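You operate a simulated robot arm through the tools that you are given. There is no shell and no other tool. Be economical: measure what you need, move in short steps, check, and stop when the job is done.

You are at the controls of a simulated two-armed robot. One attempt, no reset.

JOB
Chalk in spots 10, 30 and 40 on the black board.
Fine: all white, with the white chalk; put it back in the small blue tray; the other spots stay bare. Set down upright: white chalk. A coat counts when it lies all over at full strength: go over it till it gets no stronger.

Only the result counts: the job must be done as asked and must still hold three seconds after the hand-in. Knocking over, shifting, dropping, spilling or breaking anything else fails it.

ROBOT AND FRAMES
Two 6-joint arms with fingered hands on one trunk, on a base that drives. Base frame: it is fixed to the floor where the robot stands at the start and does not move with it; the origin is under the middle of the robot, x ahead of it, y to its left, z up; the surface under the hand at the start is at about z = 0.84. Units: m, rad, N and s.
The left shoulder is at the start at [0.089, 0.155, 0.99], the right one opposite. With the tool pointing down near the work surface each hand reaches from about 0.46 to 0.74 m from the robot's upright axis, wherever it stands, measured 20 degrees to its own side. Places, roughly: inside of the small blue tray [0.5, -0.2, 0.8]. Payload 4 kg a hand.
The TCP of each hand is the grasp point between the finger pads, 0.026 m short of the fingertips. In the tool frame z runs along the fingers and y along their closing line. The gripper opens to 0.132 m. The gripper's body begins 0.073 m behind the TCP. The gripper is a hand of 3 fingers: y runs from the thumb to the fingers, the wrist lies at [0, 0, -0.224] in the tool frame, and closing takes about 1.5 s.
Orientation is that of the tool frame in the base frame, as a unit quaternion [w, x, y, z]. With the fingers straight down and closing along the base's y, the tool's x points along the base's -x, its y along +y and its z along -z.

CONTROLS
- The arms move only by the tool apply_moves. It takes "left_commands", "right_commands" or both (then of equal length, played together; a hand with none holds still); each is a list of rows, each a list of 3 entries, a list of its own where there are three numbers: the turn, a rotation vector about the tool's x, y, z in units of 4 degrees (1.0 is 4 degrees), then the shift along the tool's x, y, z in units of 20 mm (1.0 is 20 mm), then the closure, from 0 (fully open) to 1 (shut). In form: [[[ax, ay, az], [tx, ty, tz], claw], ...]. A call has 1 to 8 rows; each row shifts and turns the commanded pose from where the row before left it, along the tool's axes as they then stand. A call with a number of a shift or a turn outside -1 to 1 is refused whole. A row lasts 0.2 s, in which the tool goes at most 0.05 m and 0.15 rad; a call with a longer step from one row to the next is refused whole, and so is a gripper value outside its range. Where a pose cannot be reached the arm comes as near as it can. A force on the tool above 40 N (or 10 N above the force at the start of the call, whichever is more), or a blocked arm, ends the call early, and 0.2 s more pass. Each finger travels about 0.153 m/s and halts on what it meets, pressing with about 26 N; the grip force reading is that of the motor and also rises with nothing between the fingers. The clock runs only during rows and for 0.2 s after the last one: add rows that do not move to give the fingers time. It gives the time, the measured TCP pose, the force on the tool (base axes), the opening and the grip force at its end, in the units of the frame above (readings bear some noise), with the torque about the TCP (base axes, N m) and any sound that the robot's microphone picked up.
- Cameras (640 x 400 px; columns grow to the right, rows downward): "scene" is now at [0.1769, 0.0171, 1.324]; the picture's right is [0.20, -0.98, -0.00], its down [-0.52, -0.10, -0.85] and it looks along [0.83, 0.17, -0.53] (base axes); focal length 279 px, centre (320, 200). "left" rides on the left gripper at [-0.061, 0.003, -0.092] in its tool frame; the picture's right is [-0.05, -1.00, 0.00], its down [0.83, -0.04, -0.55] and it looks along [0.55, -0.03, 0.83] (tool axes); focal length 230 px, centre (320, 200). "right" rides on the right gripper at [0.062, 0.003, -0.092] in its tool frame; the picture's right is [-0.05, 1.00, 0.00], its down [-0.83, -0.04, -0.56] and it looks along [-0.55, -0.03, 0.83] (tool axes); focal length 230 px, centre (320, 200). There is no depth. A picture from a camera that has moved, and an enlarged one, comes with that camera's place and axes in the base frame and with its lens. The place of the scene camera against the robot may be out by one fixed shift of up to 0.025 m in any direction.
- snapshot(camera): a new picture of that camera. The clock stands still meanwhile.
- lift_body(by): slides the trunk up (or, below 0, down) by that many m; the arms and the scene camera ride with it, the base frame stays. It gives what a move gives, with no picture.
- steer(legs): drives the robot by 1 to 6 legs, each [ahead, turn to the left] in m and rad, along the robot's own axes; the way and the turn of a leg run together, so that a leg with both is an arc; at most 1.5 m and 3.142 rad a leg. The arms and the cameras ride along, it lands a little off, and it stops where it bumps. It gives what a move gives.
- grasp_type(shape, hand): the hand has 3 fingers and takes this shape, open, in about a second: jaw (thumb against the fingers, like two jaws); tri (thumb and two fingers); tip (a fingertip pinch); poke (one finger out to press); point (the index stretched); flat (the hand flat); cup (the hand cupped); fist (a fist). The gripper value then closes the fingers along that shape, each until it touches; the sizes above hold for jaw. It gives what a move gives, with no picture.
- pan_tilt(pan, tilt): turns the head with the scene camera to pan (to the left, within 1.501 rad either way) and tilt (down, from -0.506 to 1.204), counted from straight ahead of the robot. It gives what a move gives.
- close_up(camera, box): a new picture of the part [left, top, right, bottom] of that camera's present view, enlarged. The clock stands still meanwhile.
- close_job(): hands the job in; it is judged then, once.

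Work in short steps. Places have to be worked out from the pictures, the camera data and where the tool is seen: move nearer, look again, correct. Check each grasp and each placing, and mend what went wrong. You have 120 turns and 100 pictures in all, those below and enlarged ones among them. Open the grippers and draw the arms clear of the work before you hand the job in, unless the task says otherwise; then end with one line.

The tools are called as name(argument=value, ...) on one line, values as JSON. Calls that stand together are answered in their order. apply_moves: Moves the arms, as the interface text tells. Its arguments: {"type":"object","properties":{"left_commands":{"type":"array"},"right_commands":{"type":"array"}},"required":[]} The other tools are called the same way: lift_body (by) slides the trunk up or down; grasp_type (shape, hand) gives the hand a shape; steer (legs) drives the base; pan_tilt (pan, tilt) turns the head that bears the scene camera; snapshot (camera) takes a picture; close_up (camera, box) takes an enlarged picture of a part of a camera's view; close_job () hands the job in.

At the start:

```text
time: 0.0
left_eef_pos: [0.5062, 0.3692, 1.1854]
left_ee_rot: [-0.001, 0.009, 1.0, -0.001]
left_ft_force: [-0.7, -0.5, -0.8]
left_torque: [0.01, -0.01, 0.0]
left_width: 0.132
left_finger_force: 0.1
left_shape: jaw
right_eef_pos: [0.6285, -0.0308, 1.0008]
right_ee_rot: [-0.001, 0.009, 1.0, 0.0]
right_ft_force: [-0.5, -0.1, 0.1]
right_torque: [-0.01, 0.01, 0.01]
right_width: 0.1318
right_finger_force: 0.0
right_shape: jaw
trunk travel left (down, up): [-0.525, 0.315]
robot x, y, heading: [0.0011, -0.0037, -0.003]
head pan, tilt: [0.199, 0.538]
```

scene: 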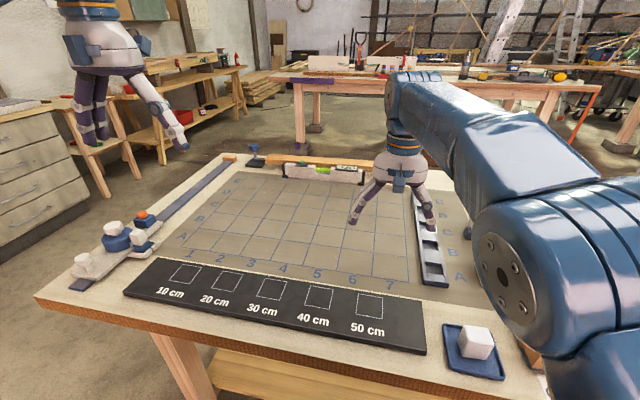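
right: 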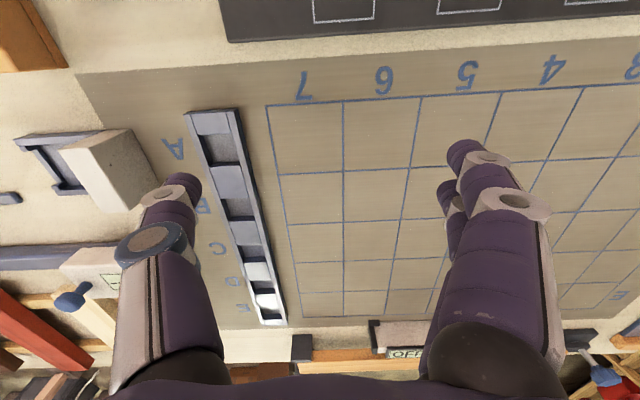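
left: 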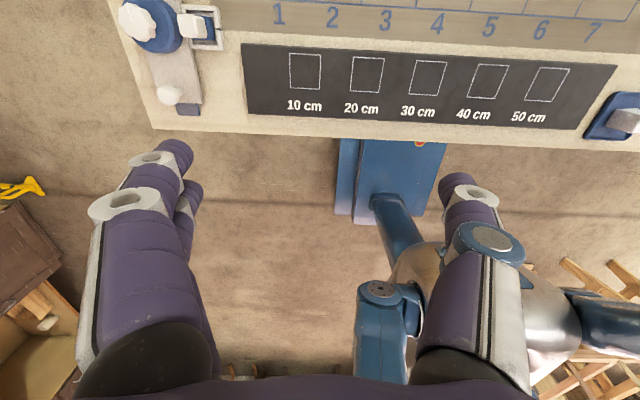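

The white chalk block seems to stand in the blue tray near [0.5, -0.2]; the board lies left of it. I take enlarged views first.

close_up(camera="scene", box=[400, 290, 540, 400])

close_up(camera="scene", box=[120, 240, 440, 370])

```text
3.64 times, centred on (470, 345) of scene
camera zoom: at [0.1769, 0.0171, 1.324], right [0.2, -0.98, 0.0], down [-0.52, -0.1, -0.85], along [0.83, 0.17, -0.53], focal length 1014 px, centre (-226, -327)
```

zoom: 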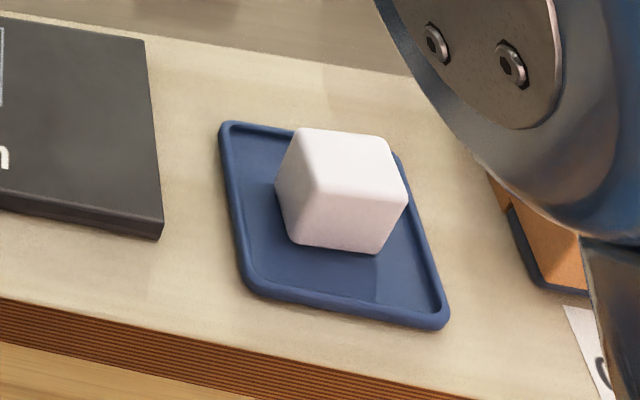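

```text
2.00 times, centred on (280, 305) of scene
camera zoom: at [0.1769, 0.0171, 1.324], right [0.2, -0.98, 0.0], down [-0.52, -0.1, -0.85], along [0.83, 0.17, -0.53], focal length 558 px, centre (400, -10)
```

zoom: 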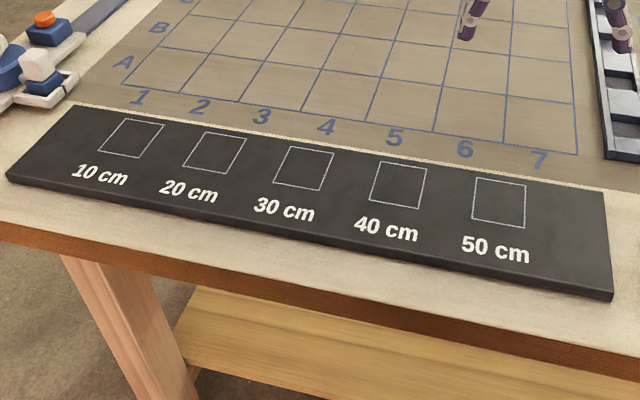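

The left hand can reach both the tray and all the spots, so I'll use it alone and first swing the right arm up and off to the right.

apply_moves(right_commands=[[[0, 0, 0], [0, -1, -1], 0], [[0, 0, 0], [0, -1, -1], 0], [[0, 0, 0], [0, -1, -1], 0], [[0, 0, 0], [0, -1, -1], 0], [[0, 0, 0], [0.5, -1, -1], 0], [[0, 0, 0], [0.5, -1, -1], 0], [[0, 0, 0], [0.5, -1, -1], 0], [[0, 0, 0], [0.5, -1, -1], 0]])

apply_moves(right_commands=[[[0, 0, 0], [0.5, -1, 0], 0], [[0, 0, 0], [0.5, -1, 0], 0], [[0, 0, 0], [0.5, -1, 0], 0], [[0, 0, 0], [0.5, -1, 0], 0], [[0, 0, 0], [0.5, -1, 0], 0], [[0, 0, 0], [0.5, -1, 0], 0], [[0, 0, 0], [0.5, -1, 0], 0], [[0, 0, 0], [0.5, -1, 0], 0]])

apply_moves(right_commands=[[[0, 0, 0], [0.2, -1, 0], 0], [[0, 0, 0], [0.2, -1, 0], 0], [[0, 0, 0], [0.2, -1, 0], 0], [[0, 0, 0], [0.2, -1, 0], 0], [[0, 0, 0], [0.2, -1, 0], 0], [[0, 0, 0], [0.2, -1, 0], 0]], left_commands=[[[0, 0, 0], [0, -1, 0.3], 0], [[0, 0, 0], [0, -1, 0.3], 0], [[0, 0, 0], [0, -1, 0.3], 0], [[0, 0, 0], [0, -1, 0.3], 0], [[0, 0, 0], [0, -1, 0.3], 0], [[0, 0, 0], [0, -1, 0.3], 0]])

snapshot(camera="scene")

snapshot(camera="left")

```text
time: 1.8
left_eef_pos: [0.4859, 0.3691, 1.1973]
left_ee_rot: [0.01, 0.009, 1.0, 0.001]
left_ft_force: [0.2, -0.1, 0.0]
left_torque: [0.01, -0.02, -0.02]
left_width: 0.132
left_finger_force: 0.1
left_shape: jaw
right_eef_pos: [0.57, -0.1897, 1.1752]
right_ee_rot: [0.008, 0.01, 1.0, 0.0]
right_ft_force: [-0.3, 0.4, 0.1]
right_torque: [0.0, -0.04, 0.04]
right_width: 0.1322
right_finger_force: 0.0
right_shape: jaw
trunk travel left (down, up): [-0.525, 0.315]
robot x, y, heading: [-0.0027, 0.0053, -0.003]
head pan, tilt: [0.199, 0.538]
```

```text
time: 3.6
left_eef_pos: [0.4864, 0.3693, 1.1959]
left_ee_rot: [0.009, 0.009, 1.0, 0.0]
left_ft_force: [0.4, 0.8, -0.3]
left_torque: [0.0, -0.02, 0.02]
left_width: 0.1319
left_finger_force: 0.1
left_shape: jaw
right_eef_pos: [0.4827, -0.3496, 1.1696]
right_ee_rot: [0.009, 0.01, 1.0, 0.001]
right_ft_force: [0.0, 0.2, 0.6]
right_torque: [-0.04, -0.02, 0.0]
right_width: 0.1322
right_finger_force: 0.0
right_shape: jaw
trunk travel left (down, up): [-0.525, 0.315]
robot x, y, heading: [0.0005, 0.0011, 0.0]
head pan, tilt: [0.199, 0.538]
```

```text
time: 5.0
left_eef_pos: [0.4828, 0.2477, 1.1594]
left_ee_rot: [0.009, 0.008, 1.0, 0.001]
left_ft_force: [-1.1, 0.5, -0.8]
left_torque: [0.02, -0.02, -0.01]
left_width: 0.1317
left_finger_force: 0.1
left_shape: jaw
right_eef_pos: [0.4589, -0.4695, 1.1694]
right_ee_rot: [0.008, 0.009, 1.0, 0.001]
right_ft_force: [0.0, -0.7, -1.0]
right_torque: [0.03, 0.0, 0.01]
right_width: 0.1322
right_finger_force: 0.1
right_shape: jaw
trunk travel left (down, up): [-0.525, 0.315]
robot x, y, heading: [-0.0012, 0.0032, -0.004]
head pan, tilt: [0.199, 0.538]
```

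```text
94 pictures are left
camera scene: at [0.1767, 0.0151, 1.3241], right [0.2, -0.98, -0.01], down [-0.52, -0.1, -0.85], along [0.83, 0.17, -0.53], focal length 279 px, centre (320, 200)
```

scene: 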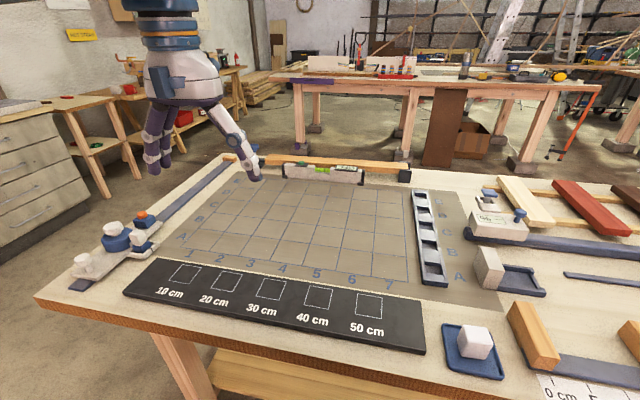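

```text
93 pictures are left
camera left: at [0.5447, 0.25, 1.2532], right [0.03, -1.0, 0.0], down [-0.84, -0.03, 0.54], along [-0.54, -0.02, -0.84], focal length 230 px, centre (320, 200)
```

left: 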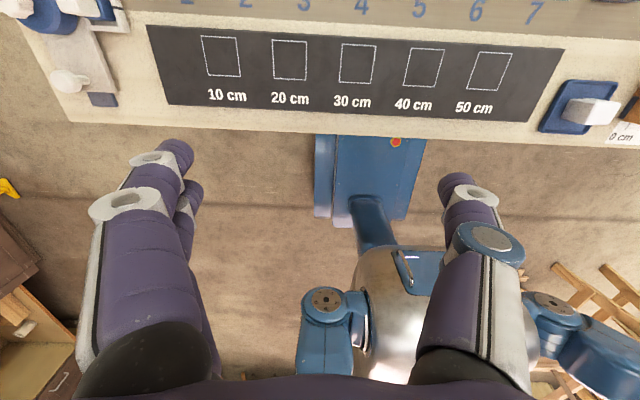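

The tray and chalk are clear now; two views agree that the chalk is at about [0.495, -0.18] and the board top at z≈0.86. I bring the left hand over the chalk, high up, and look.

apply_moves(left_commands=[[[0, 0, 0], [0, -1, 0], 0], [[0, 0, 0], [0, -1, 0], 0], [[0, 0, 0], [0, -1, 0], 0], [[0, 0, 0], [0, -1, 0], 0], [[0, 0, 0], [0, -1, 0], 0], [[0, 0, 0], [0, -1, 0], 0], [[0, 0, 0], [0, -1, 0], 0], [[0, 0, 0], [0, -1, 0], 0]])

apply_moves(left_commands=[[[0, 0, 0], [0, -1, 0], 0], [[0, 0, 0], [0, -1, 0], 0], [[0, 0, 0], [0, -1, 0], 0], [[0, 0, 0], [0, -1, 0], 0], [[0, 0, 0], [0, -1, 0], 0], [[0, 0, 0], [0, -1, 0], 0], [[0, 0, 0], [0, -1, 0], 0], [[0, 0, 0], [0, -1, 0], 0]])

apply_moves(left_commands=[[[0, 0, 0], [0, -1, 0.5], 0], [[0, 0, 0], [0, -1, 0.5], 0], [[0, 0, 0], [0, -1, 0.5], 0], [[0, 0, 0], [0, -1, 0.5], 0], [[0, 0, 0], [0, -1, 0.5], 0], [[0, 0, 0], [0, 0, 0.5], 0], [[0, 0, 0], [0, 0, 0.5], 0]])

snapshot(camera="left")

snapshot(camera="scene")

```text
time: 6.8
left_eef_pos: [0.4815, 0.0908, 1.1582]
left_ee_rot: [0.007, 0.008, 1.0, 0.0]
left_ft_force: [-0.5, -0.2, 0.3]
left_torque: [0.0, 0.0, 0.02]
left_width: 0.132
left_finger_force: 0.0
left_shape: jaw
right_eef_pos: [0.4584, -0.4683, 1.1701]
right_ee_rot: [0.008, 0.009, 1.0, 0.001]
right_ft_force: [-0.4, -0.2, 0.2]
right_torque: [0.01, -0.01, -0.02]
right_width: 0.1319
right_finger_force: 0.1
right_shape: jaw
trunk travel left (down, up): [-0.525, 0.315]
robot x, y, heading: [-0.0009, 0.0017, -0.004]
head pan, tilt: [0.199, 0.538]
```

```text
time: 8.8
left_eef_pos: [0.4822, 0.0043, 1.2105]
left_ee_rot: [0.025, -0.009, 0.999, -0.034]
left_ft_force: [-0.2, -0.9, 0.8]
left_torque: [0.02, -0.08, -0.02]
left_width: 0.132
left_finger_force: 0.0
left_shape: jaw
left hand out of reach, approached as far as the arm can: row 5, 6, 7, 8
right_eef_pos: [0.4391, -0.4672, 1.1693]
right_ee_rot: [0.004, 0.008, 1.0, 0.0]
right_ft_force: [-0.6, 0.0, -0.2]
right_torque: [0.0, -0.02, 0.01]
right_width: 0.1321
right_finger_force: 0.2
right_shape: jaw
trunk travel left (down, up): [-0.525, 0.315]
robot x, y, heading: [-0.0005, 0.0001, -0.001]
head pan, tilt: [0.199, 0.538]
stopped in row 8 (left hand): the arm was blocked; the commanded pose is now the measured one
```

```text
time: 10.6
left_eef_pos: [0.5127, -0.0076, 1.1929]
left_ee_rot: [0.03, -0.029, 0.997, -0.069]
left_ft_force: [-0.8, -0.4, 0.7]
left_torque: [0.01, -0.04, 0.06]
left_width: 0.1322
left_finger_force: 0.0
left_shape: jaw
left hand out of reach, approached as far as the arm can: row 2, 3, 4, 5, 6, 7
right_eef_pos: [0.436, -0.4687, 1.15]
right_ee_rot: [-0.027, 0.008, 1.0, -0.001]
right_ft_force: [-0.4, 0.5, 0.2]
right_torque: [0.01, -0.07, 0.03]
right_width: 0.132
right_finger_force: 0.0
right_shape: jaw
trunk travel left (down, up): [-0.525, 0.315]
robot x, y, heading: [-0.0022, -0.0026, 0.003]
head pan, tilt: [0.199, 0.538]
stopped in row 7 (left hand): the arm was blocked; the commanded pose is now the measured one
```

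```text
92 pictures are left
camera left: at [0.5704, 0.0121, 1.2882], right [0.11, -0.98, 0.14], down [-0.86, -0.02, 0.51], along [-0.5, -0.17, -0.85], focal length 230 px, centre (320, 200)
```

left: 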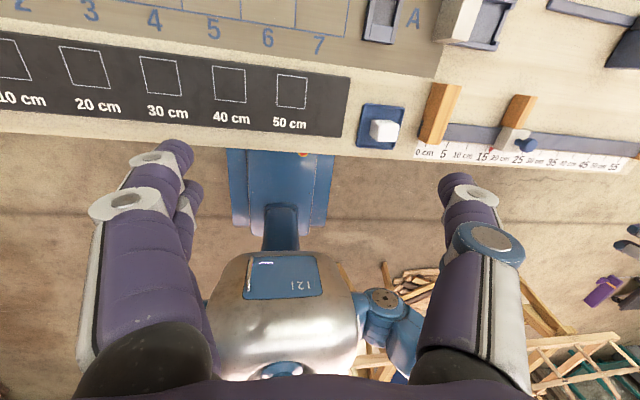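

```text
91 pictures are left
camera scene: at [0.1744, 0.0158, 1.3244], right [0.2, -0.98, 0.0], down [-0.52, -0.1, -0.85], along [0.83, 0.17, -0.53], focal length 279 px, centre (320, 200)
```

scene: 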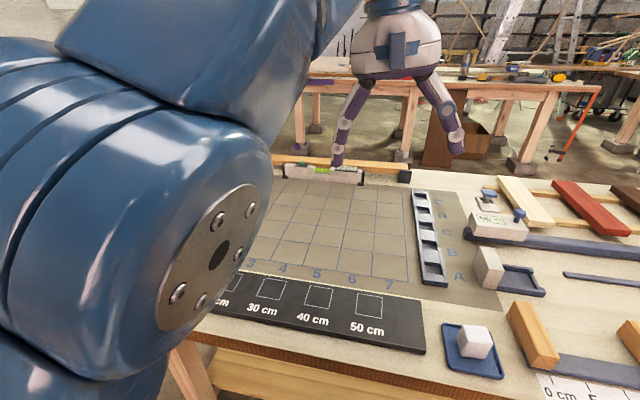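

The left arm can't cross the middle, so I'll use the right hand and later turn the base for the far spots. First I draw the left arm back.

apply_moves(left_commands=[[[0, 0, 0], [0, 1, 0], 0], [[0, 0, 0], [0, 1, 0], 0], [[0, 0, 0], [0, 1, 0], 0], [[0, 0, 0], [0, 1, 0], 0], [[0, 0, 0], [0, 1, 0], 0], [[0, 0, 0], [0, 1, 0], 0], [[0, 0, 0], [0, 1, 0], 0], [[0, 0, 0], [0, 1, 0], 0]])

apply_moves(left_commands=[[[0, 0, 0], [0, 1, 0], 0], [[0, 0, 0], [0, 1, 0], 0], [[0, 0, 0], [0, 1, 0], 0], [[0, 0, 0], [0, 1, 0], 0], [[0, 0, 0], [0, 1, 0], 0], [[0, 0, 0], [0, 1, 0], 0], [[0, 0, 0], [0, 1, 0], 0], [[0, 0, 0], [0, 1, 0], 0]])

apply_moves(left_commands=[[[0, 0, 0], [0, 1, 0], 0], [[0, 0, 0], [0, 1, 0], 0], [[0, 0, 0], [0, 1, 0], 0], [[0, 0, 0], [0, 1, 0], 0]], right_commands=[[[0, 0, 0], [0, 1, 0], 0], [[0, 0, 0], [0, 1, 0], 0], [[0, 0, 0], [0, 1, 0], 0], [[0, 0, 0], [0, 1, 0], 0]])

snapshot(camera="scene")

```text
time: 12.4
left_eef_pos: [0.5056, 0.1554, 1.1653]
left_ee_rot: [0.027, -0.029, 0.997, -0.068]
left_ft_force: [0.6, -0.3, 0.3]
left_torque: [0.01, 0.03, 0.03]
left_width: 0.1318
left_finger_force: 0.1
left_shape: jaw
right_eef_pos: [0.4375, -0.4681, 1.151]
right_ee_rot: [-0.026, 0.007, 1.0, -0.002]
right_ft_force: [-0.6, 0.6, 1.0]
right_torque: [-0.05, -0.01, -0.03]
right_width: 0.1322
right_finger_force: 0.0
right_shape: jaw
trunk travel left (down, up): [-0.525, 0.315]
robot x, y, heading: [-0.0023, 0.0012, 0.002]
head pan, tilt: [0.199, 0.538]
```

```text
time: 14.2
left_eef_pos: [0.4971, 0.3126, 1.1424]
left_ee_rot: [0.027, -0.028, 0.997, -0.068]
left_ft_force: [-0.2, 0.8, 0.7]
left_torque: [-0.03, -0.01, -0.01]
left_width: 0.1321
left_finger_force: 0.0
left_shape: jaw
right_eef_pos: [0.4371, -0.4667, 1.1507]
right_ee_rot: [-0.026, 0.007, 1.0, -0.002]
right_ft_force: [-0.6, 0.3, 0.2]
right_torque: [0.0, 0.0, 0.0]
right_width: 0.1321
right_finger_force: 0.1
right_shape: jaw
trunk travel left (down, up): [-0.525, 0.315]
robot x, y, heading: [-0.0014, -0.0016, -0.001]
head pan, tilt: [0.199, 0.538]
```

```text
time: 15.2
left_eef_pos: [0.4916, 0.3937, 1.1333]
left_ee_rot: [0.027, -0.027, 0.997, -0.068]
left_ft_force: [0.5, -0.1, 0.9]
left_torque: [-0.03, 0.02, 0.01]
left_width: 0.1321
left_finger_force: 0.0
left_shape: jaw
right_eef_pos: [0.4558, -0.3922, 1.1779]
right_ee_rot: [-0.005, 0.009, 1.0, -0.002]
right_ft_force: [-0.1, -0.5, -0.4]
right_torque: [-0.06, -0.02, -0.01]
right_width: 0.1319
right_finger_force: 0.2
right_shape: jaw
right hand out of reach, approached as far as the arm can: row 1, 2, 3, 4
trunk travel left (down, up): [-0.525, 0.315]
robot x, y, heading: [-0.0, -0.0001, 0.005]
head pan, tilt: [0.199, 0.538]
```

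```text
90 pictures are left
camera scene: at [0.1768, 0.0196, 1.324], right [0.2, -0.98, 0.0], down [-0.52, -0.1, -0.85], along [0.83, 0.17, -0.53], focal length 279 px, centre (320, 200)
```

scene: 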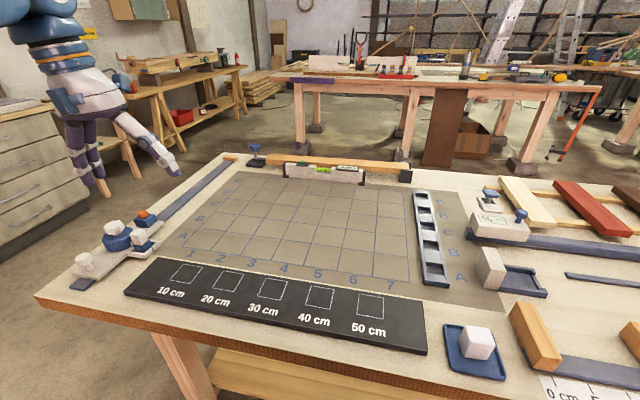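

Now the right hand goes toward a point above the chalk, at z≈1.04.

apply_moves(right_commands=[[[0, 0, 0], [-0.4, 1, 1], 0], [[0, 0, 0], [-0.4, 1, 1], 0], [[0, 0, 0], [-0.4, 1, 1], 0], [[0, 0, 0], [-0.4, 1, 1], 0], [[0, 0, 0], [-0.4, 1, 1], 0], [[0, 0, 0], [-0.2, 1, 1], 0], [[0, 0, 0], [0, 1, 0.5], 0], [[0, 0, 0], [0, 1, 0.5], 0]])

snapshot(camera="right")

```text
time: 17.0
left_eef_pos: [0.4931, 0.3912, 1.1323]
left_ee_rot: [0.027, -0.028, 0.997, -0.067]
left_ft_force: [0.6, -0.3, 0.0]
left_torque: [0.02, 0.0, 0.0]
left_width: 0.1321
left_finger_force: 0.0
left_shape: jaw
right_eef_pos: [0.5003, -0.2348, 1.0498]
right_ee_rot: [0.014, 0.008, 1.0, -0.001]
right_ft_force: [0.3, 0.0, 0.6]
right_torque: [0.01, -0.02, 0.02]
right_width: 0.1319
right_finger_force: 0.1
right_shape: jaw
right hand out of reach, approached as far as the arm can: row 1
trunk travel left (down, up): [-0.525, 0.315]
robot x, y, heading: [-0.0014, 0.0014, -0.003]
head pan, tilt: [0.199, 0.538]
```

```text
89 pictures are left
camera right: at [0.4365, -0.2299, 1.1414], right [0.07, 1.0, 0.0], down [0.81, -0.06, 0.58], along [0.58, -0.04, -0.82], focal length 230 px, centre (320, 200)
```

right: 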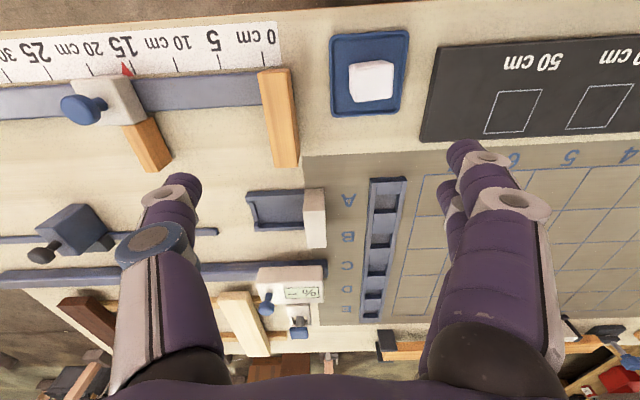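

I zoom on the chalk in the right-hand view to read its outline and turn.

close_up(camera="right", box=[310, 20, 430, 125])

close_up(camera="scene", box=[420, 300, 540, 400])

```text
3.81 times, centred on (370, 72) of right
camera zoom: at [0.4365, -0.2299, 1.1414], right [0.07, 1.0, 0.0], down [0.81, -0.06, 0.58], along [0.58, -0.04, -0.82], focal length 876 px, centre (130, 686)
```

zoom: 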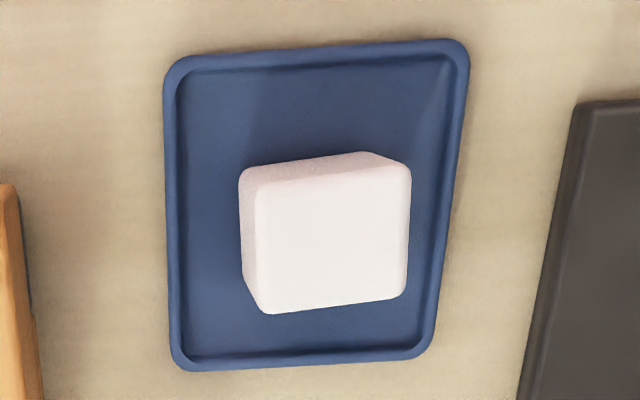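

```text
4.00 times, centred on (480, 350) of scene
camera zoom: at [0.1769, 0.018, 1.324], right [0.2, -0.98, 0.0], down [-0.52, -0.1, -0.85], along [0.83, 0.17, -0.53], focal length 1115 px, centre (-320, -400)
```

zoom: 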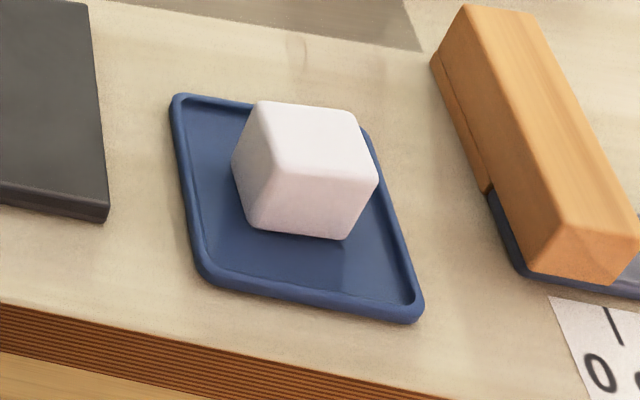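

The chalk is about 37 mm (y) × 30 mm (x), centred near [0.479, -0.179], top around z≈0.885 and turned about 3–4° counter-clockwise. I go above it, straighten and align the tool, and half-close the fingers to stay clear of the board and the wood block.

apply_moves(right_commands=[[[0, 0.4, -0.5], [0.35, 0.9, 0.5], 0.2], [[0, 0, -0.5], [0.35, 0.95, 0.5], 0.4], [[0, 0, 0], [0.35, 0.95, 0.5], 0.4], [[0, 0, 0], [0, 0, 0.5], 0.4], [[0, 0, 0], [0, 0, 0.5], 0.4], [[0, 0, 0], [0, 0, 0], 0.4]])

snapshot(camera="right")

snapshot(camera="scene")

```text
time: 18.4
left_eef_pos: [0.4929, 0.3905, 1.1334]
left_ee_rot: [0.027, -0.028, 0.997, -0.068]
left_ft_force: [0.1, -0.2, -0.7]
left_torque: [0.02, -0.01, -0.02]
left_width: 0.1319
left_finger_force: 0.1
left_shape: jaw
right_eef_pos: [0.4794, -0.1797, 0.9991]
right_ee_rot: [-0.001, -0.026, 1.0, -0.002]
right_ft_force: [0.0, 0.0, -0.5]
right_torque: [0.03, 0.02, 0.03]
right_width: 0.0793
right_finger_force: 0.0
right_shape: jaw
trunk travel left (down, up): [-0.525, 0.315]
robot x, y, heading: [-0.0028, 0.001, 0.001]
head pan, tilt: [0.199, 0.538]
```

```text
86 pictures are left
camera right: at [0.4169, -0.1799, 1.0931], right [0.0, 1.0, 0.0], down [0.83, 0.0, 0.55], along [0.55, 0.0, -0.83], focal length 230 px, centre (320, 200)
```

right: 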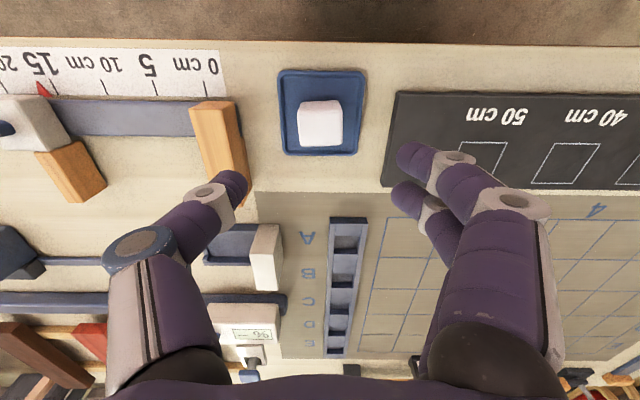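

```text
85 pictures are left
camera scene: at [0.1769, 0.0171, 1.324], right [0.2, -0.98, 0.0], down [-0.52, -0.1, -0.85], along [0.83, 0.17, -0.53], focal length 279 px, centre (320, 200)
```

scene: 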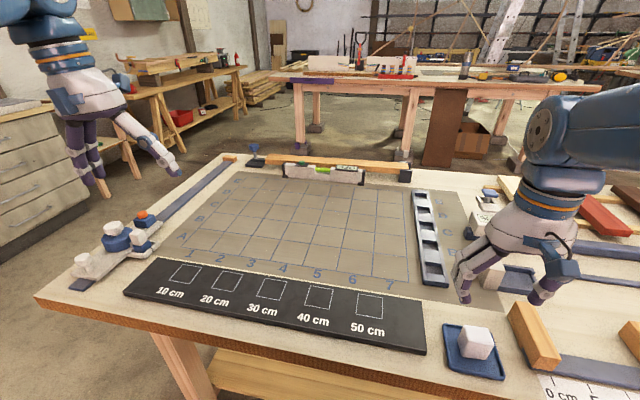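

Alignment in y looks right. I zoom to refine x and the yaw.

close_up(camera="right", box=[270, 60, 390, 160])

```text
4.00 times, centred on (330, 110) of right
camera zoom: at [0.4169, -0.1799, 1.0931], right [0.0, 1.0, 0.0], down [0.83, 0.0, 0.55], along [0.55, 0.0, -0.83], focal length 920 px, centre (280, 560)
```

zoom: 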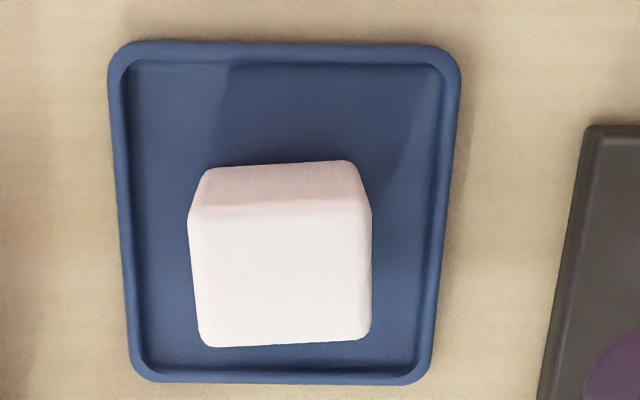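

The chalk is centred at [0.478, -0.179], about 38×30×45 mm, standing on z≈0.84. The tool matches its yaw, so I descend to z≈0.88.

apply_moves(right_commands=[[[0, 0, 0], [0.05, 0, 0.9], 0.4], [[0, 0, 0], [0, 0, 0.9], 0.4], [[0, 0, 0], [0, 0, 0.9], 0.4], [[0, 0, 0], [0, 0, 0.9], 0.4], [[0, 0, 0], [0, 0, 0.9], 0.4]])

snapshot(camera="right")

close_up(camera="scene", box=[400, 270, 560, 370])

```text
time: 19.6
left_eef_pos: [0.4931, 0.3901, 1.1334]
left_ee_rot: [0.027, -0.028, 0.997, -0.067]
left_ft_force: [0.1, -0.3, -0.3]
left_torque: [-0.01, -0.01, 0.01]
left_width: 0.1321
left_finger_force: 0.0
left_shape: jaw
right_eef_pos: [0.4784, -0.1792, 0.9114]
right_ee_rot: [0.0, -0.026, 1.0, -0.001]
right_ft_force: [-0.1, -0.1, -0.8]
right_torque: [0.02, 0.02, -0.02]
right_width: 0.0798
right_finger_force: 0.1
right_shape: jaw
trunk travel left (down, up): [-0.525, 0.315]
robot x, y, heading: [-0.0008, 0.0006, -0.0]
head pan, tilt: [0.199, 0.538]
```

```text
83 pictures are left
camera right: at [0.4163, -0.1798, 1.0039], right [0.0, 1.0, 0.0], down [0.83, 0.0, 0.55], along [0.55, 0.0, -0.83], focal length 230 px, centre (320, 200)
```

right: 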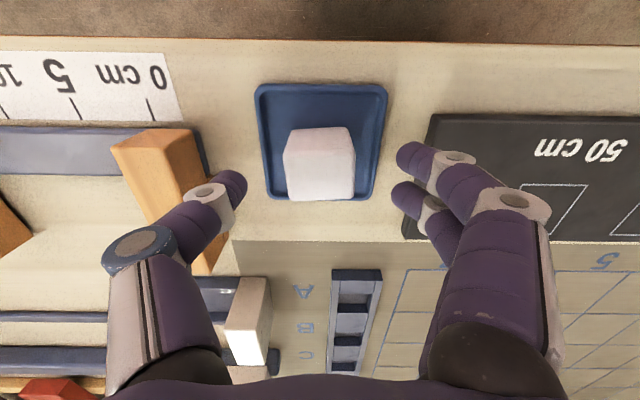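

```text
4.00 times, centred on (480, 320) of scene
camera zoom: at [0.1772, 0.0171, 1.324], right [0.2, -0.98, 0.0], down [-0.52, -0.1, -0.85], along [0.83, 0.17, -0.53], focal length 1115 px, centre (-320, -280)
```

zoom: 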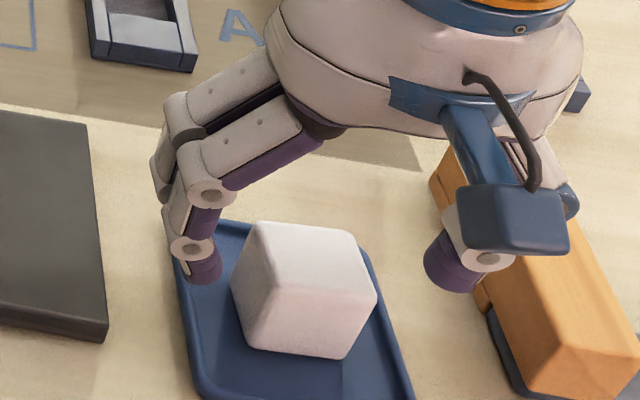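

The thumb would pass close to the wood block, so I narrow the fingers to about 60 mm before going down the rest.

apply_moves(right_commands=[[[0, 0, 0], [0, 0, 0], 0.55], [[0, 0, 0], [0, 0, 0], 0.55]])

snapshot(camera="right")

```text
time: 20.2
left_eef_pos: [0.4921, 0.3911, 1.1331]
left_ee_rot: [0.028, -0.028, 0.997, -0.068]
left_ft_force: [0.9, -0.3, -0.2]
left_torque: [-0.02, -0.01, 0.0]
left_width: 0.1319
left_finger_force: 0.0
left_shape: jaw
right_eef_pos: [0.4778, -0.182, 0.9118]
right_ee_rot: [0.0, -0.026, 1.0, -0.001]
right_ft_force: [-0.7, 0.4, 0.7]
right_torque: [0.01, -0.01, 0.0]
right_width: 0.06
right_finger_force: 0.0
right_shape: jaw
trunk travel left (down, up): [-0.525, 0.315]
robot x, y, heading: [0.0028, -0.0027, -0.001]
head pan, tilt: [0.199, 0.538]
```

```text
81 pictures are left
camera right: at [0.416, -0.1798, 1.0041], right [0.0, 1.0, 0.0], down [0.83, 0.0, 0.55], along [0.55, 0.0, -0.83], focal length 230 px, centre (320, 200)
```

right: 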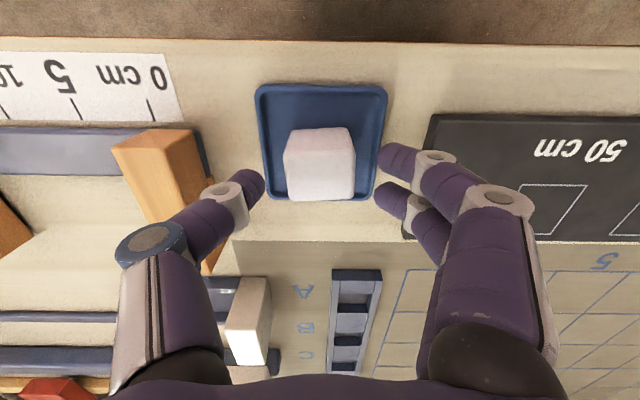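

Centred with room both sides; I descend 31 mm and then close.

apply_moves(right_commands=[[[0, 0, 0], [0, 0, 0.5], 0.55], [[0, 0, 0], [0, 0, 0.5], 0.55], [[0, 0, 0], [0, 0, 0.5], 0.55], [[0, 0, 0], [0, 0, 0], 0.55]])

snapshot(camera="right")

close_up(camera="scene", box=[400, 270, 560, 370])

```text
time: 21.2
left_eef_pos: [0.4937, 0.3914, 1.1332]
left_ee_rot: [0.027, -0.029, 0.997, -0.067]
left_ft_force: [0.2, -0.2, -0.1]
left_torque: [-0.04, -0.01, 0.03]
left_width: 0.1322
left_finger_force: 0.1
left_shape: jaw
right_eef_pos: [0.4786, -0.1808, 0.8808]
right_ee_rot: [-0.001, -0.027, 1.0, 0.0]
right_ft_force: [0.1, 0.2, -0.2]
right_torque: [-0.02, 0.03, 0.03]
right_width: 0.06
right_finger_force: 0.0
right_shape: jaw
trunk travel left (down, up): [-0.525, 0.315]
robot x, y, heading: [-0.003, 0.0027, -0.001]
head pan, tilt: [0.199, 0.538]
```

```text
80 pictures are left
camera right: at [0.4164, -0.1801, 0.9734], right [0.0, 1.0, 0.0], down [0.83, 0.0, 0.55], along [0.55, 0.0, -0.83], focal length 230 px, centre (320, 200)
```

right: 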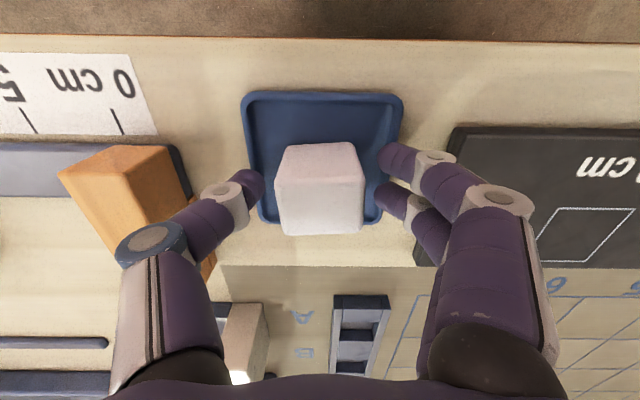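

```text
4.00 times, centred on (480, 320) of scene
camera zoom: at [0.1767, 0.0171, 1.324], right [0.2, -0.98, 0.0], down [-0.52, -0.1, -0.85], along [0.83, 0.17, -0.53], focal length 1115 px, centre (-320, -280)
```

zoom: 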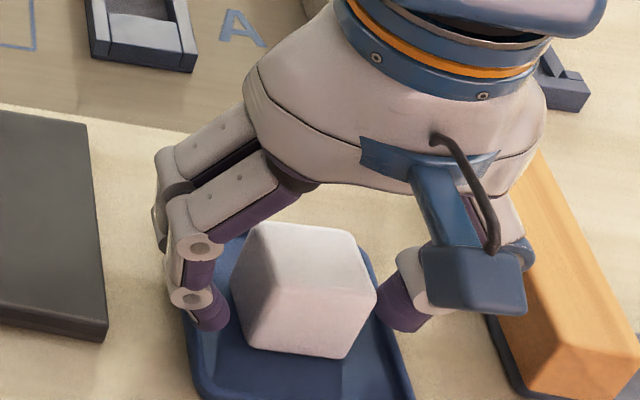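

Fingers straddle the chalk; I close.

apply_moves(right_commands=[[[0, 0, 0], [0, 0, 0], 0.65], [[0, 0, 0], [0, 0, 0], 0.72], [[0, 0, 0], [0, 0, 0], 0.8], [[0, 0, 0], [0, 0, 0], 0.8], [[0, 0, 0], [0, 0, 0], 0.8]])

snapshot(camera="right")

```text
time: 22.4
left_eef_pos: [0.4927, 0.3911, 1.1325]
left_ee_rot: [0.028, -0.027, 0.997, -0.067]
left_ft_force: [0.3, 0.6, 0.7]
left_torque: [0.02, 0.04, -0.02]
left_width: 0.1319
left_finger_force: 0.0
left_shape: jaw
right_eef_pos: [0.4779, -0.1812, 0.8815]
right_ee_rot: [0.0, -0.026, 1.0, -0.001]
right_ft_force: [1.1, 0.3, 0.1]
right_torque: [-0.04, 0.0, 0.01]
right_width: 0.0338
right_finger_force: 26.2
right_shape: jaw
trunk travel left (down, up): [-0.525, 0.315]
robot x, y, heading: [-0.001, -0.0007, 0.001]
head pan, tilt: [0.199, 0.538]
```

```text
78 pictures are left
camera right: at [0.4167, -0.1802, 0.9735], right [0.0, 1.0, 0.0], down [0.83, 0.0, 0.55], along [0.55, 0.0, -0.83], focal length 230 px, centre (320, 200)
```

right: 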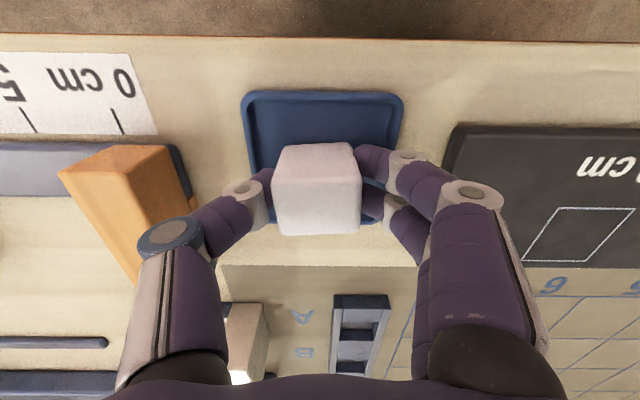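

Gripped at 34 mm, 26 N. I lift straight up 0.13 m and check.

apply_moves(right_commands=[[[0, 0, 0], [0, 0, -0.4], 0.85], [[0, 0, 0], [0, 0, -0.8], 0.85], [[0, 0, 0], [0, 0, -1], 0.85], [[0, 0, 0], [0, 0, -1], 0.85], [[0, 0, 0], [0, 0, -1], 0.85], [[0, 0, 0], [0, 0, -1], 0.85], [[0, 0, 0], [0, 0, -1], 0.85], [[0, 0, 0], [0, 0, 0], 0.85]])

snapshot(camera="right")

snapshot(camera="scene")

```text
time: 24.2
left_eef_pos: [0.4929, 0.3903, 1.1334]
left_ee_rot: [0.027, -0.029, 0.997, -0.067]
left_ft_force: [-0.4, -0.1, -0.3]
left_torque: [0.0, 0.02, 0.01]
left_width: 0.1318
left_finger_force: 0.0
left_shape: jaw
right_eef_pos: [0.4781, -0.1803, 1.0046]
right_ee_rot: [-0.003, -0.026, 1.0, -0.001]
right_ft_force: [0.9, -0.3, -1.2]
right_torque: [0.02, -0.01, -0.01]
right_width: 0.0342
right_finger_force: 26.0
right_shape: jaw
trunk travel left (down, up): [-0.525, 0.315]
robot x, y, heading: [0.0016, 0.0001, -0.001]
head pan, tilt: [0.199, 0.538]
```

```text
77 pictures are left
camera right: at [0.4174, -0.1797, 1.0971], right [0.0, 1.0, 0.0], down [0.83, 0.0, 0.55], along [0.55, 0.0, -0.83], focal length 230 px, centre (320, 200)
```

right: 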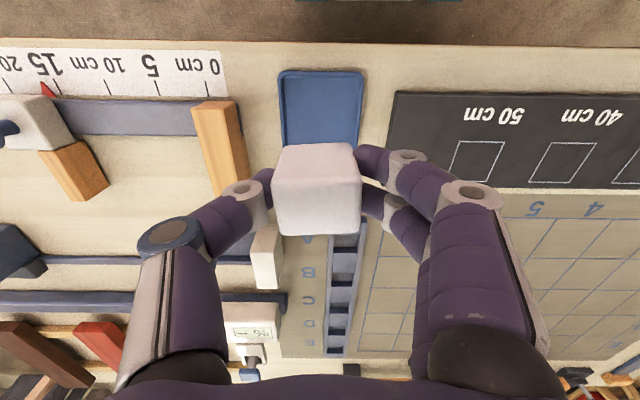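

```text
76 pictures are left
camera scene: at [0.177, 0.0171, 1.324], right [0.2, -0.98, 0.0], down [-0.52, -0.1, -0.85], along [0.83, 0.17, -0.53], focal length 279 px, centre (320, 200)
```

scene: 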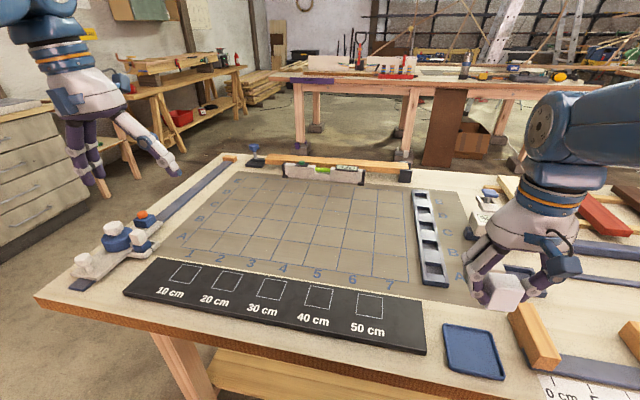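

Chalk held upright. Before turning the base I look down at how the base stands against the table.

pan_tilt(pan=0.3, tilt=1.2)

snapshot(camera="scene")

snapshot(camera="left")

```text
time: 25.2
left_eef_pos: [0.4939, 0.391, 1.1334]
left_ee_rot: [0.027, -0.028, 0.997, -0.067]
left_ft_force: [-0.7, 0.0, 0.2]
left_torque: [0.01, -0.03, 0.03]
left_width: 0.1321
left_finger_force: 0.0
left_shape: jaw
right_eef_pos: [0.4792, -0.1804, 1.0033]
right_ee_rot: [-0.002, -0.027, 1.0, -0.002]
right_ft_force: [0.1, -0.1, -0.5]
right_torque: [0.01, -0.04, 0.02]
right_width: 0.0337
right_finger_force: 25.4
right_shape: jaw
trunk travel left (down, up): [-0.525, 0.315]
robot x, y, heading: [0.0028, -0.0027, 0.001]
head pan, tilt: [0.3, 1.201]
```

```text
75 pictures are left
camera scene: at [0.1411, 0.0158, 1.2745], right [0.3, -0.96, -0.01], down [-0.9, -0.28, -0.35], along [0.33, 0.11, -0.94], focal length 279 px, centre (320, 200)
```

scene: 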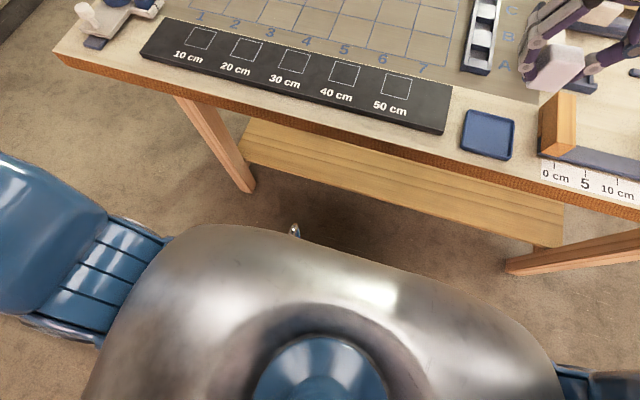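

```text
74 pictures are left
camera left: at [0.5507, 0.4102, 1.2285], right [0.1, -0.99, 0.14], down [-0.86, -0.02, 0.51], along [-0.5, -0.17, -0.85], focal length 230 px, centre (320, 200)
```

left: 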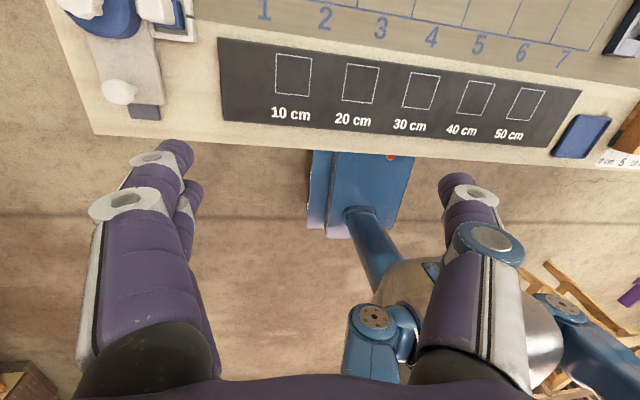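

Table legs and shelf are well outside the base's turning circle. I turn left by 0.4 rad first.

steer(legs=[[0, 0.4]])

snapshot(camera="scene")

```text
time: 26.9
left_eef_pos: [0.3052, 0.5493, 1.1341]
left_ee_rot: [0.04, -0.222, 0.972, -0.061]
left_ft_force: [-0.5, -0.2, -0.3]
left_torque: [0.03, 0.01, -0.03]
left_width: 0.1323
left_finger_force: 0.0
left_shape: jaw
right_eef_pos: [0.511, 0.0182, 1.0043]
right_ee_rot: [-0.002, -0.221, 0.975, -0.001]
right_ft_force: [0.0, 0.0, -2.3]
right_torque: [-0.04, 0.02, 0.0]
right_width: 0.034
right_finger_force: 26.2
right_shape: jaw
trunk travel left (down, up): [-0.525, 0.315]
robot x, y, heading: [0.0004, -0.0024, 0.393]
head pan, tilt: [0.3, 1.201]
```

```text
73 pictures are left
camera scene: at [0.1258, 0.0616, 1.2744], right [0.64, -0.77, -0.01], down [-0.72, -0.6, -0.35], along [0.26, 0.23, -0.94], focal length 279 px, centre (320, 200)
```

scene: 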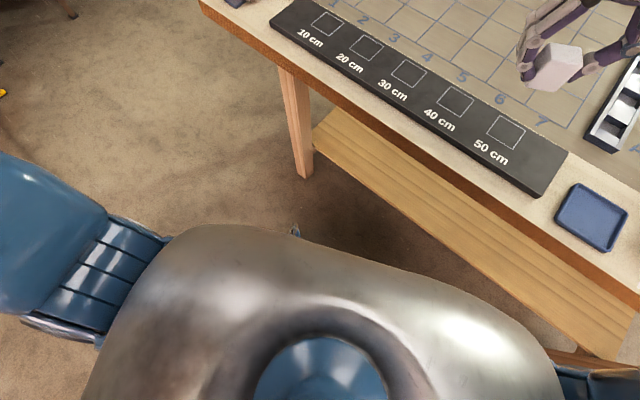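

Clean turn. I turn 0.37 rad more so all three spots lie before the right hand.

steer(legs=[[0, 0.37]])

snapshot(camera="right")

pan_tilt(pan=-0.25, tilt=0.9)

snapshot(camera="scene")

```text
time: 28.5
left_eef_pos: [0.0719, 0.6115, 1.1327]
left_ee_rot: [0.046, -0.399, 0.914, -0.053]
left_ft_force: [0.2, 0.3, 0.3]
left_torque: [0.0, -0.02, -0.01]
left_width: 0.1319
left_finger_force: 0.0
left_shape: jaw
right_eef_pos: [0.4627, 0.1967, 1.0006]
right_ee_rot: [-0.017, -0.399, 0.917, -0.007]
right_ft_force: [0.0, 0.2, -0.5]
right_torque: [-0.01, -0.03, 0.04]
right_width: 0.0342
right_finger_force: 26.0
right_shape: jaw
trunk travel left (down, up): [-0.525, 0.315]
robot x, y, heading: [0.0001, -0.0044, 0.768]
head pan, tilt: [0.3, 1.201]
```

```text
72 pictures are left
camera right: at [0.4208, 0.1566, 1.0944], right [-0.69, 0.72, 0.0], down [0.61, 0.59, 0.52], along [0.38, 0.36, -0.85], focal length 230 px, centre (320, 200)
```

right: 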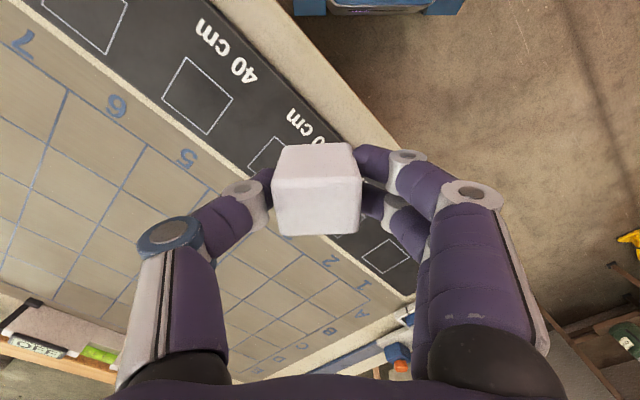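

```text
time: 29.5
left_eef_pos: [0.0658, 0.6074, 1.1111]
left_ee_rot: [0.018, -0.4, 0.914, -0.064]
left_ft_force: [0.9, 0.0, 0.0]
left_torque: [0.03, -0.01, 0.01]
left_width: 0.132
left_finger_force: 0.2
left_shape: jaw
right_eef_pos: [0.4515, 0.1838, 0.9818]
right_ee_rot: [-0.041, -0.397, 0.917, -0.016]
right_ft_force: [1.2, -0.5, -0.8]
right_torque: [0.01, -0.01, 0.0]
right_width: 0.0336
right_finger_force: 26.0
right_shape: jaw
trunk travel left (down, up): [-0.525, 0.315]
robot x, y, heading: [0.0044, -0.0063, 0.771]
head pan, tilt: [-0.25, 0.901]
```

```text
71 pictures are left
camera scene: at [0.1353, 0.0854, 1.2938], right [0.5, -0.87, 0.0], down [-0.69, -0.4, -0.61], along [0.53, 0.3, -0.8], focal length 279 px, centre (320, 200)
```

scene: 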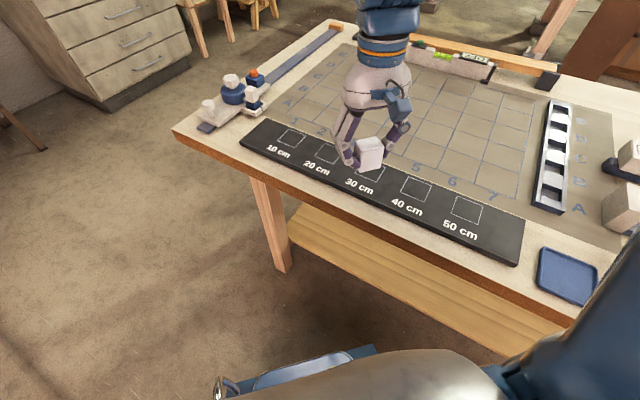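

Both hands sank about 20 mm and tilted after the last head move, so I hold still a moment and re-read the state.

apply_moves(right_commands=[[[0, 0, 0], [0, 0, 0], 0.85], [[0, 0, 0], [0, 0, 0], 0.85], [[0, 0, 0], [0, 0, 0], 0.85], [[0, 0, 0], [0, 0, 0], 0.85]])

snapshot(camera="right")

```text
time: 30.7
left_eef_pos: [0.0568, 0.6002, 1.0902]
left_ee_rot: [-0.011, -0.401, 0.913, -0.074]
left_ft_force: [0.5, -0.1, -0.1]
left_torque: [-0.01, -0.03, 0.01]
left_width: 0.1318
left_finger_force: 0.0
left_shape: jaw
right_eef_pos: [0.4378, 0.173, 0.9647]
right_ee_rot: [-0.068, -0.397, 0.915, -0.027]
right_ft_force: [0.0, 1.0, -1.0]
right_torque: [-0.02, 0.02, 0.0]
right_width: 0.0339
right_finger_force: 25.4
right_shape: jaw
trunk travel left (down, up): [-0.525, 0.315]
robot x, y, heading: [0.0028, -0.0037, 0.765]
head pan, tilt: [-0.25, 0.901]
stopped in row 4 (right hand): the arm was blocked; the commanded pose is now the measured one
```

```text
70 pictures are left
camera right: at [0.4027, 0.1394, 1.0648], right [-0.69, 0.72, 0.0], down [0.65, 0.63, 0.43], along [0.31, 0.3, -0.9], focal length 230 px, centre (320, 200)
```

right: 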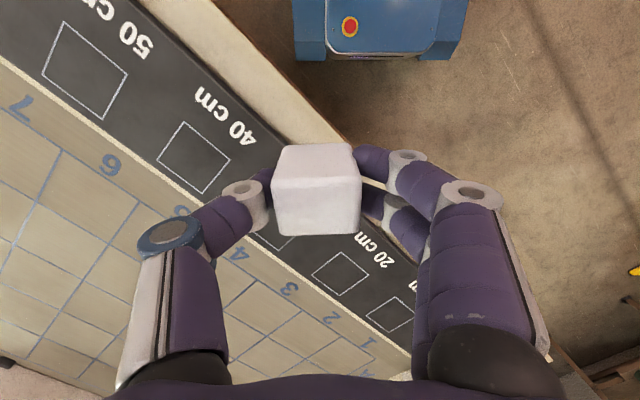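

Both arms sagged at the elbows and the commanded pose was reset. I try straightening the right hand (turn about tool y) and raising a little to see if it obeys.

apply_moves(right_commands=[[[0, -0.5, 0], [0, 0, -0.5], 0.85], [[0, -0.5, 0], [0, 0, -0.5], 0.85], [[0, 0, 0], [0, 0, -0.5], 0.85], [[0, 0, 0], [0, 0, 0], 0.85]])

```text
time: 31.7
left_eef_pos: [0.0584, 0.5997, 1.0903]
left_ee_rot: [-0.01, -0.402, 0.913, -0.072]
left_ft_force: [1.5, 0.5, 0.2]
left_torque: [0.02, 0.01, -0.01]
left_width: 0.1318
left_finger_force: 0.1
left_shape: jaw
right_eef_pos: [0.4661, 0.1976, 0.9995]
right_ee_rot: [-0.016, -0.399, 0.917, -0.005]
right_ft_force: [-0.5, 0.0, -1.3]
right_torque: [-0.01, -0.02, 0.03]
right_width: 0.0339
right_finger_force: 25.7
right_shape: jaw
right hand out of reach, approached as far as the arm can: row 1, 2
trunk travel left (down, up): [-0.525, 0.315]
robot x, y, heading: [0.0023, -0.0045, 0.77]
head pan, tilt: [-0.25, 0.901]
```

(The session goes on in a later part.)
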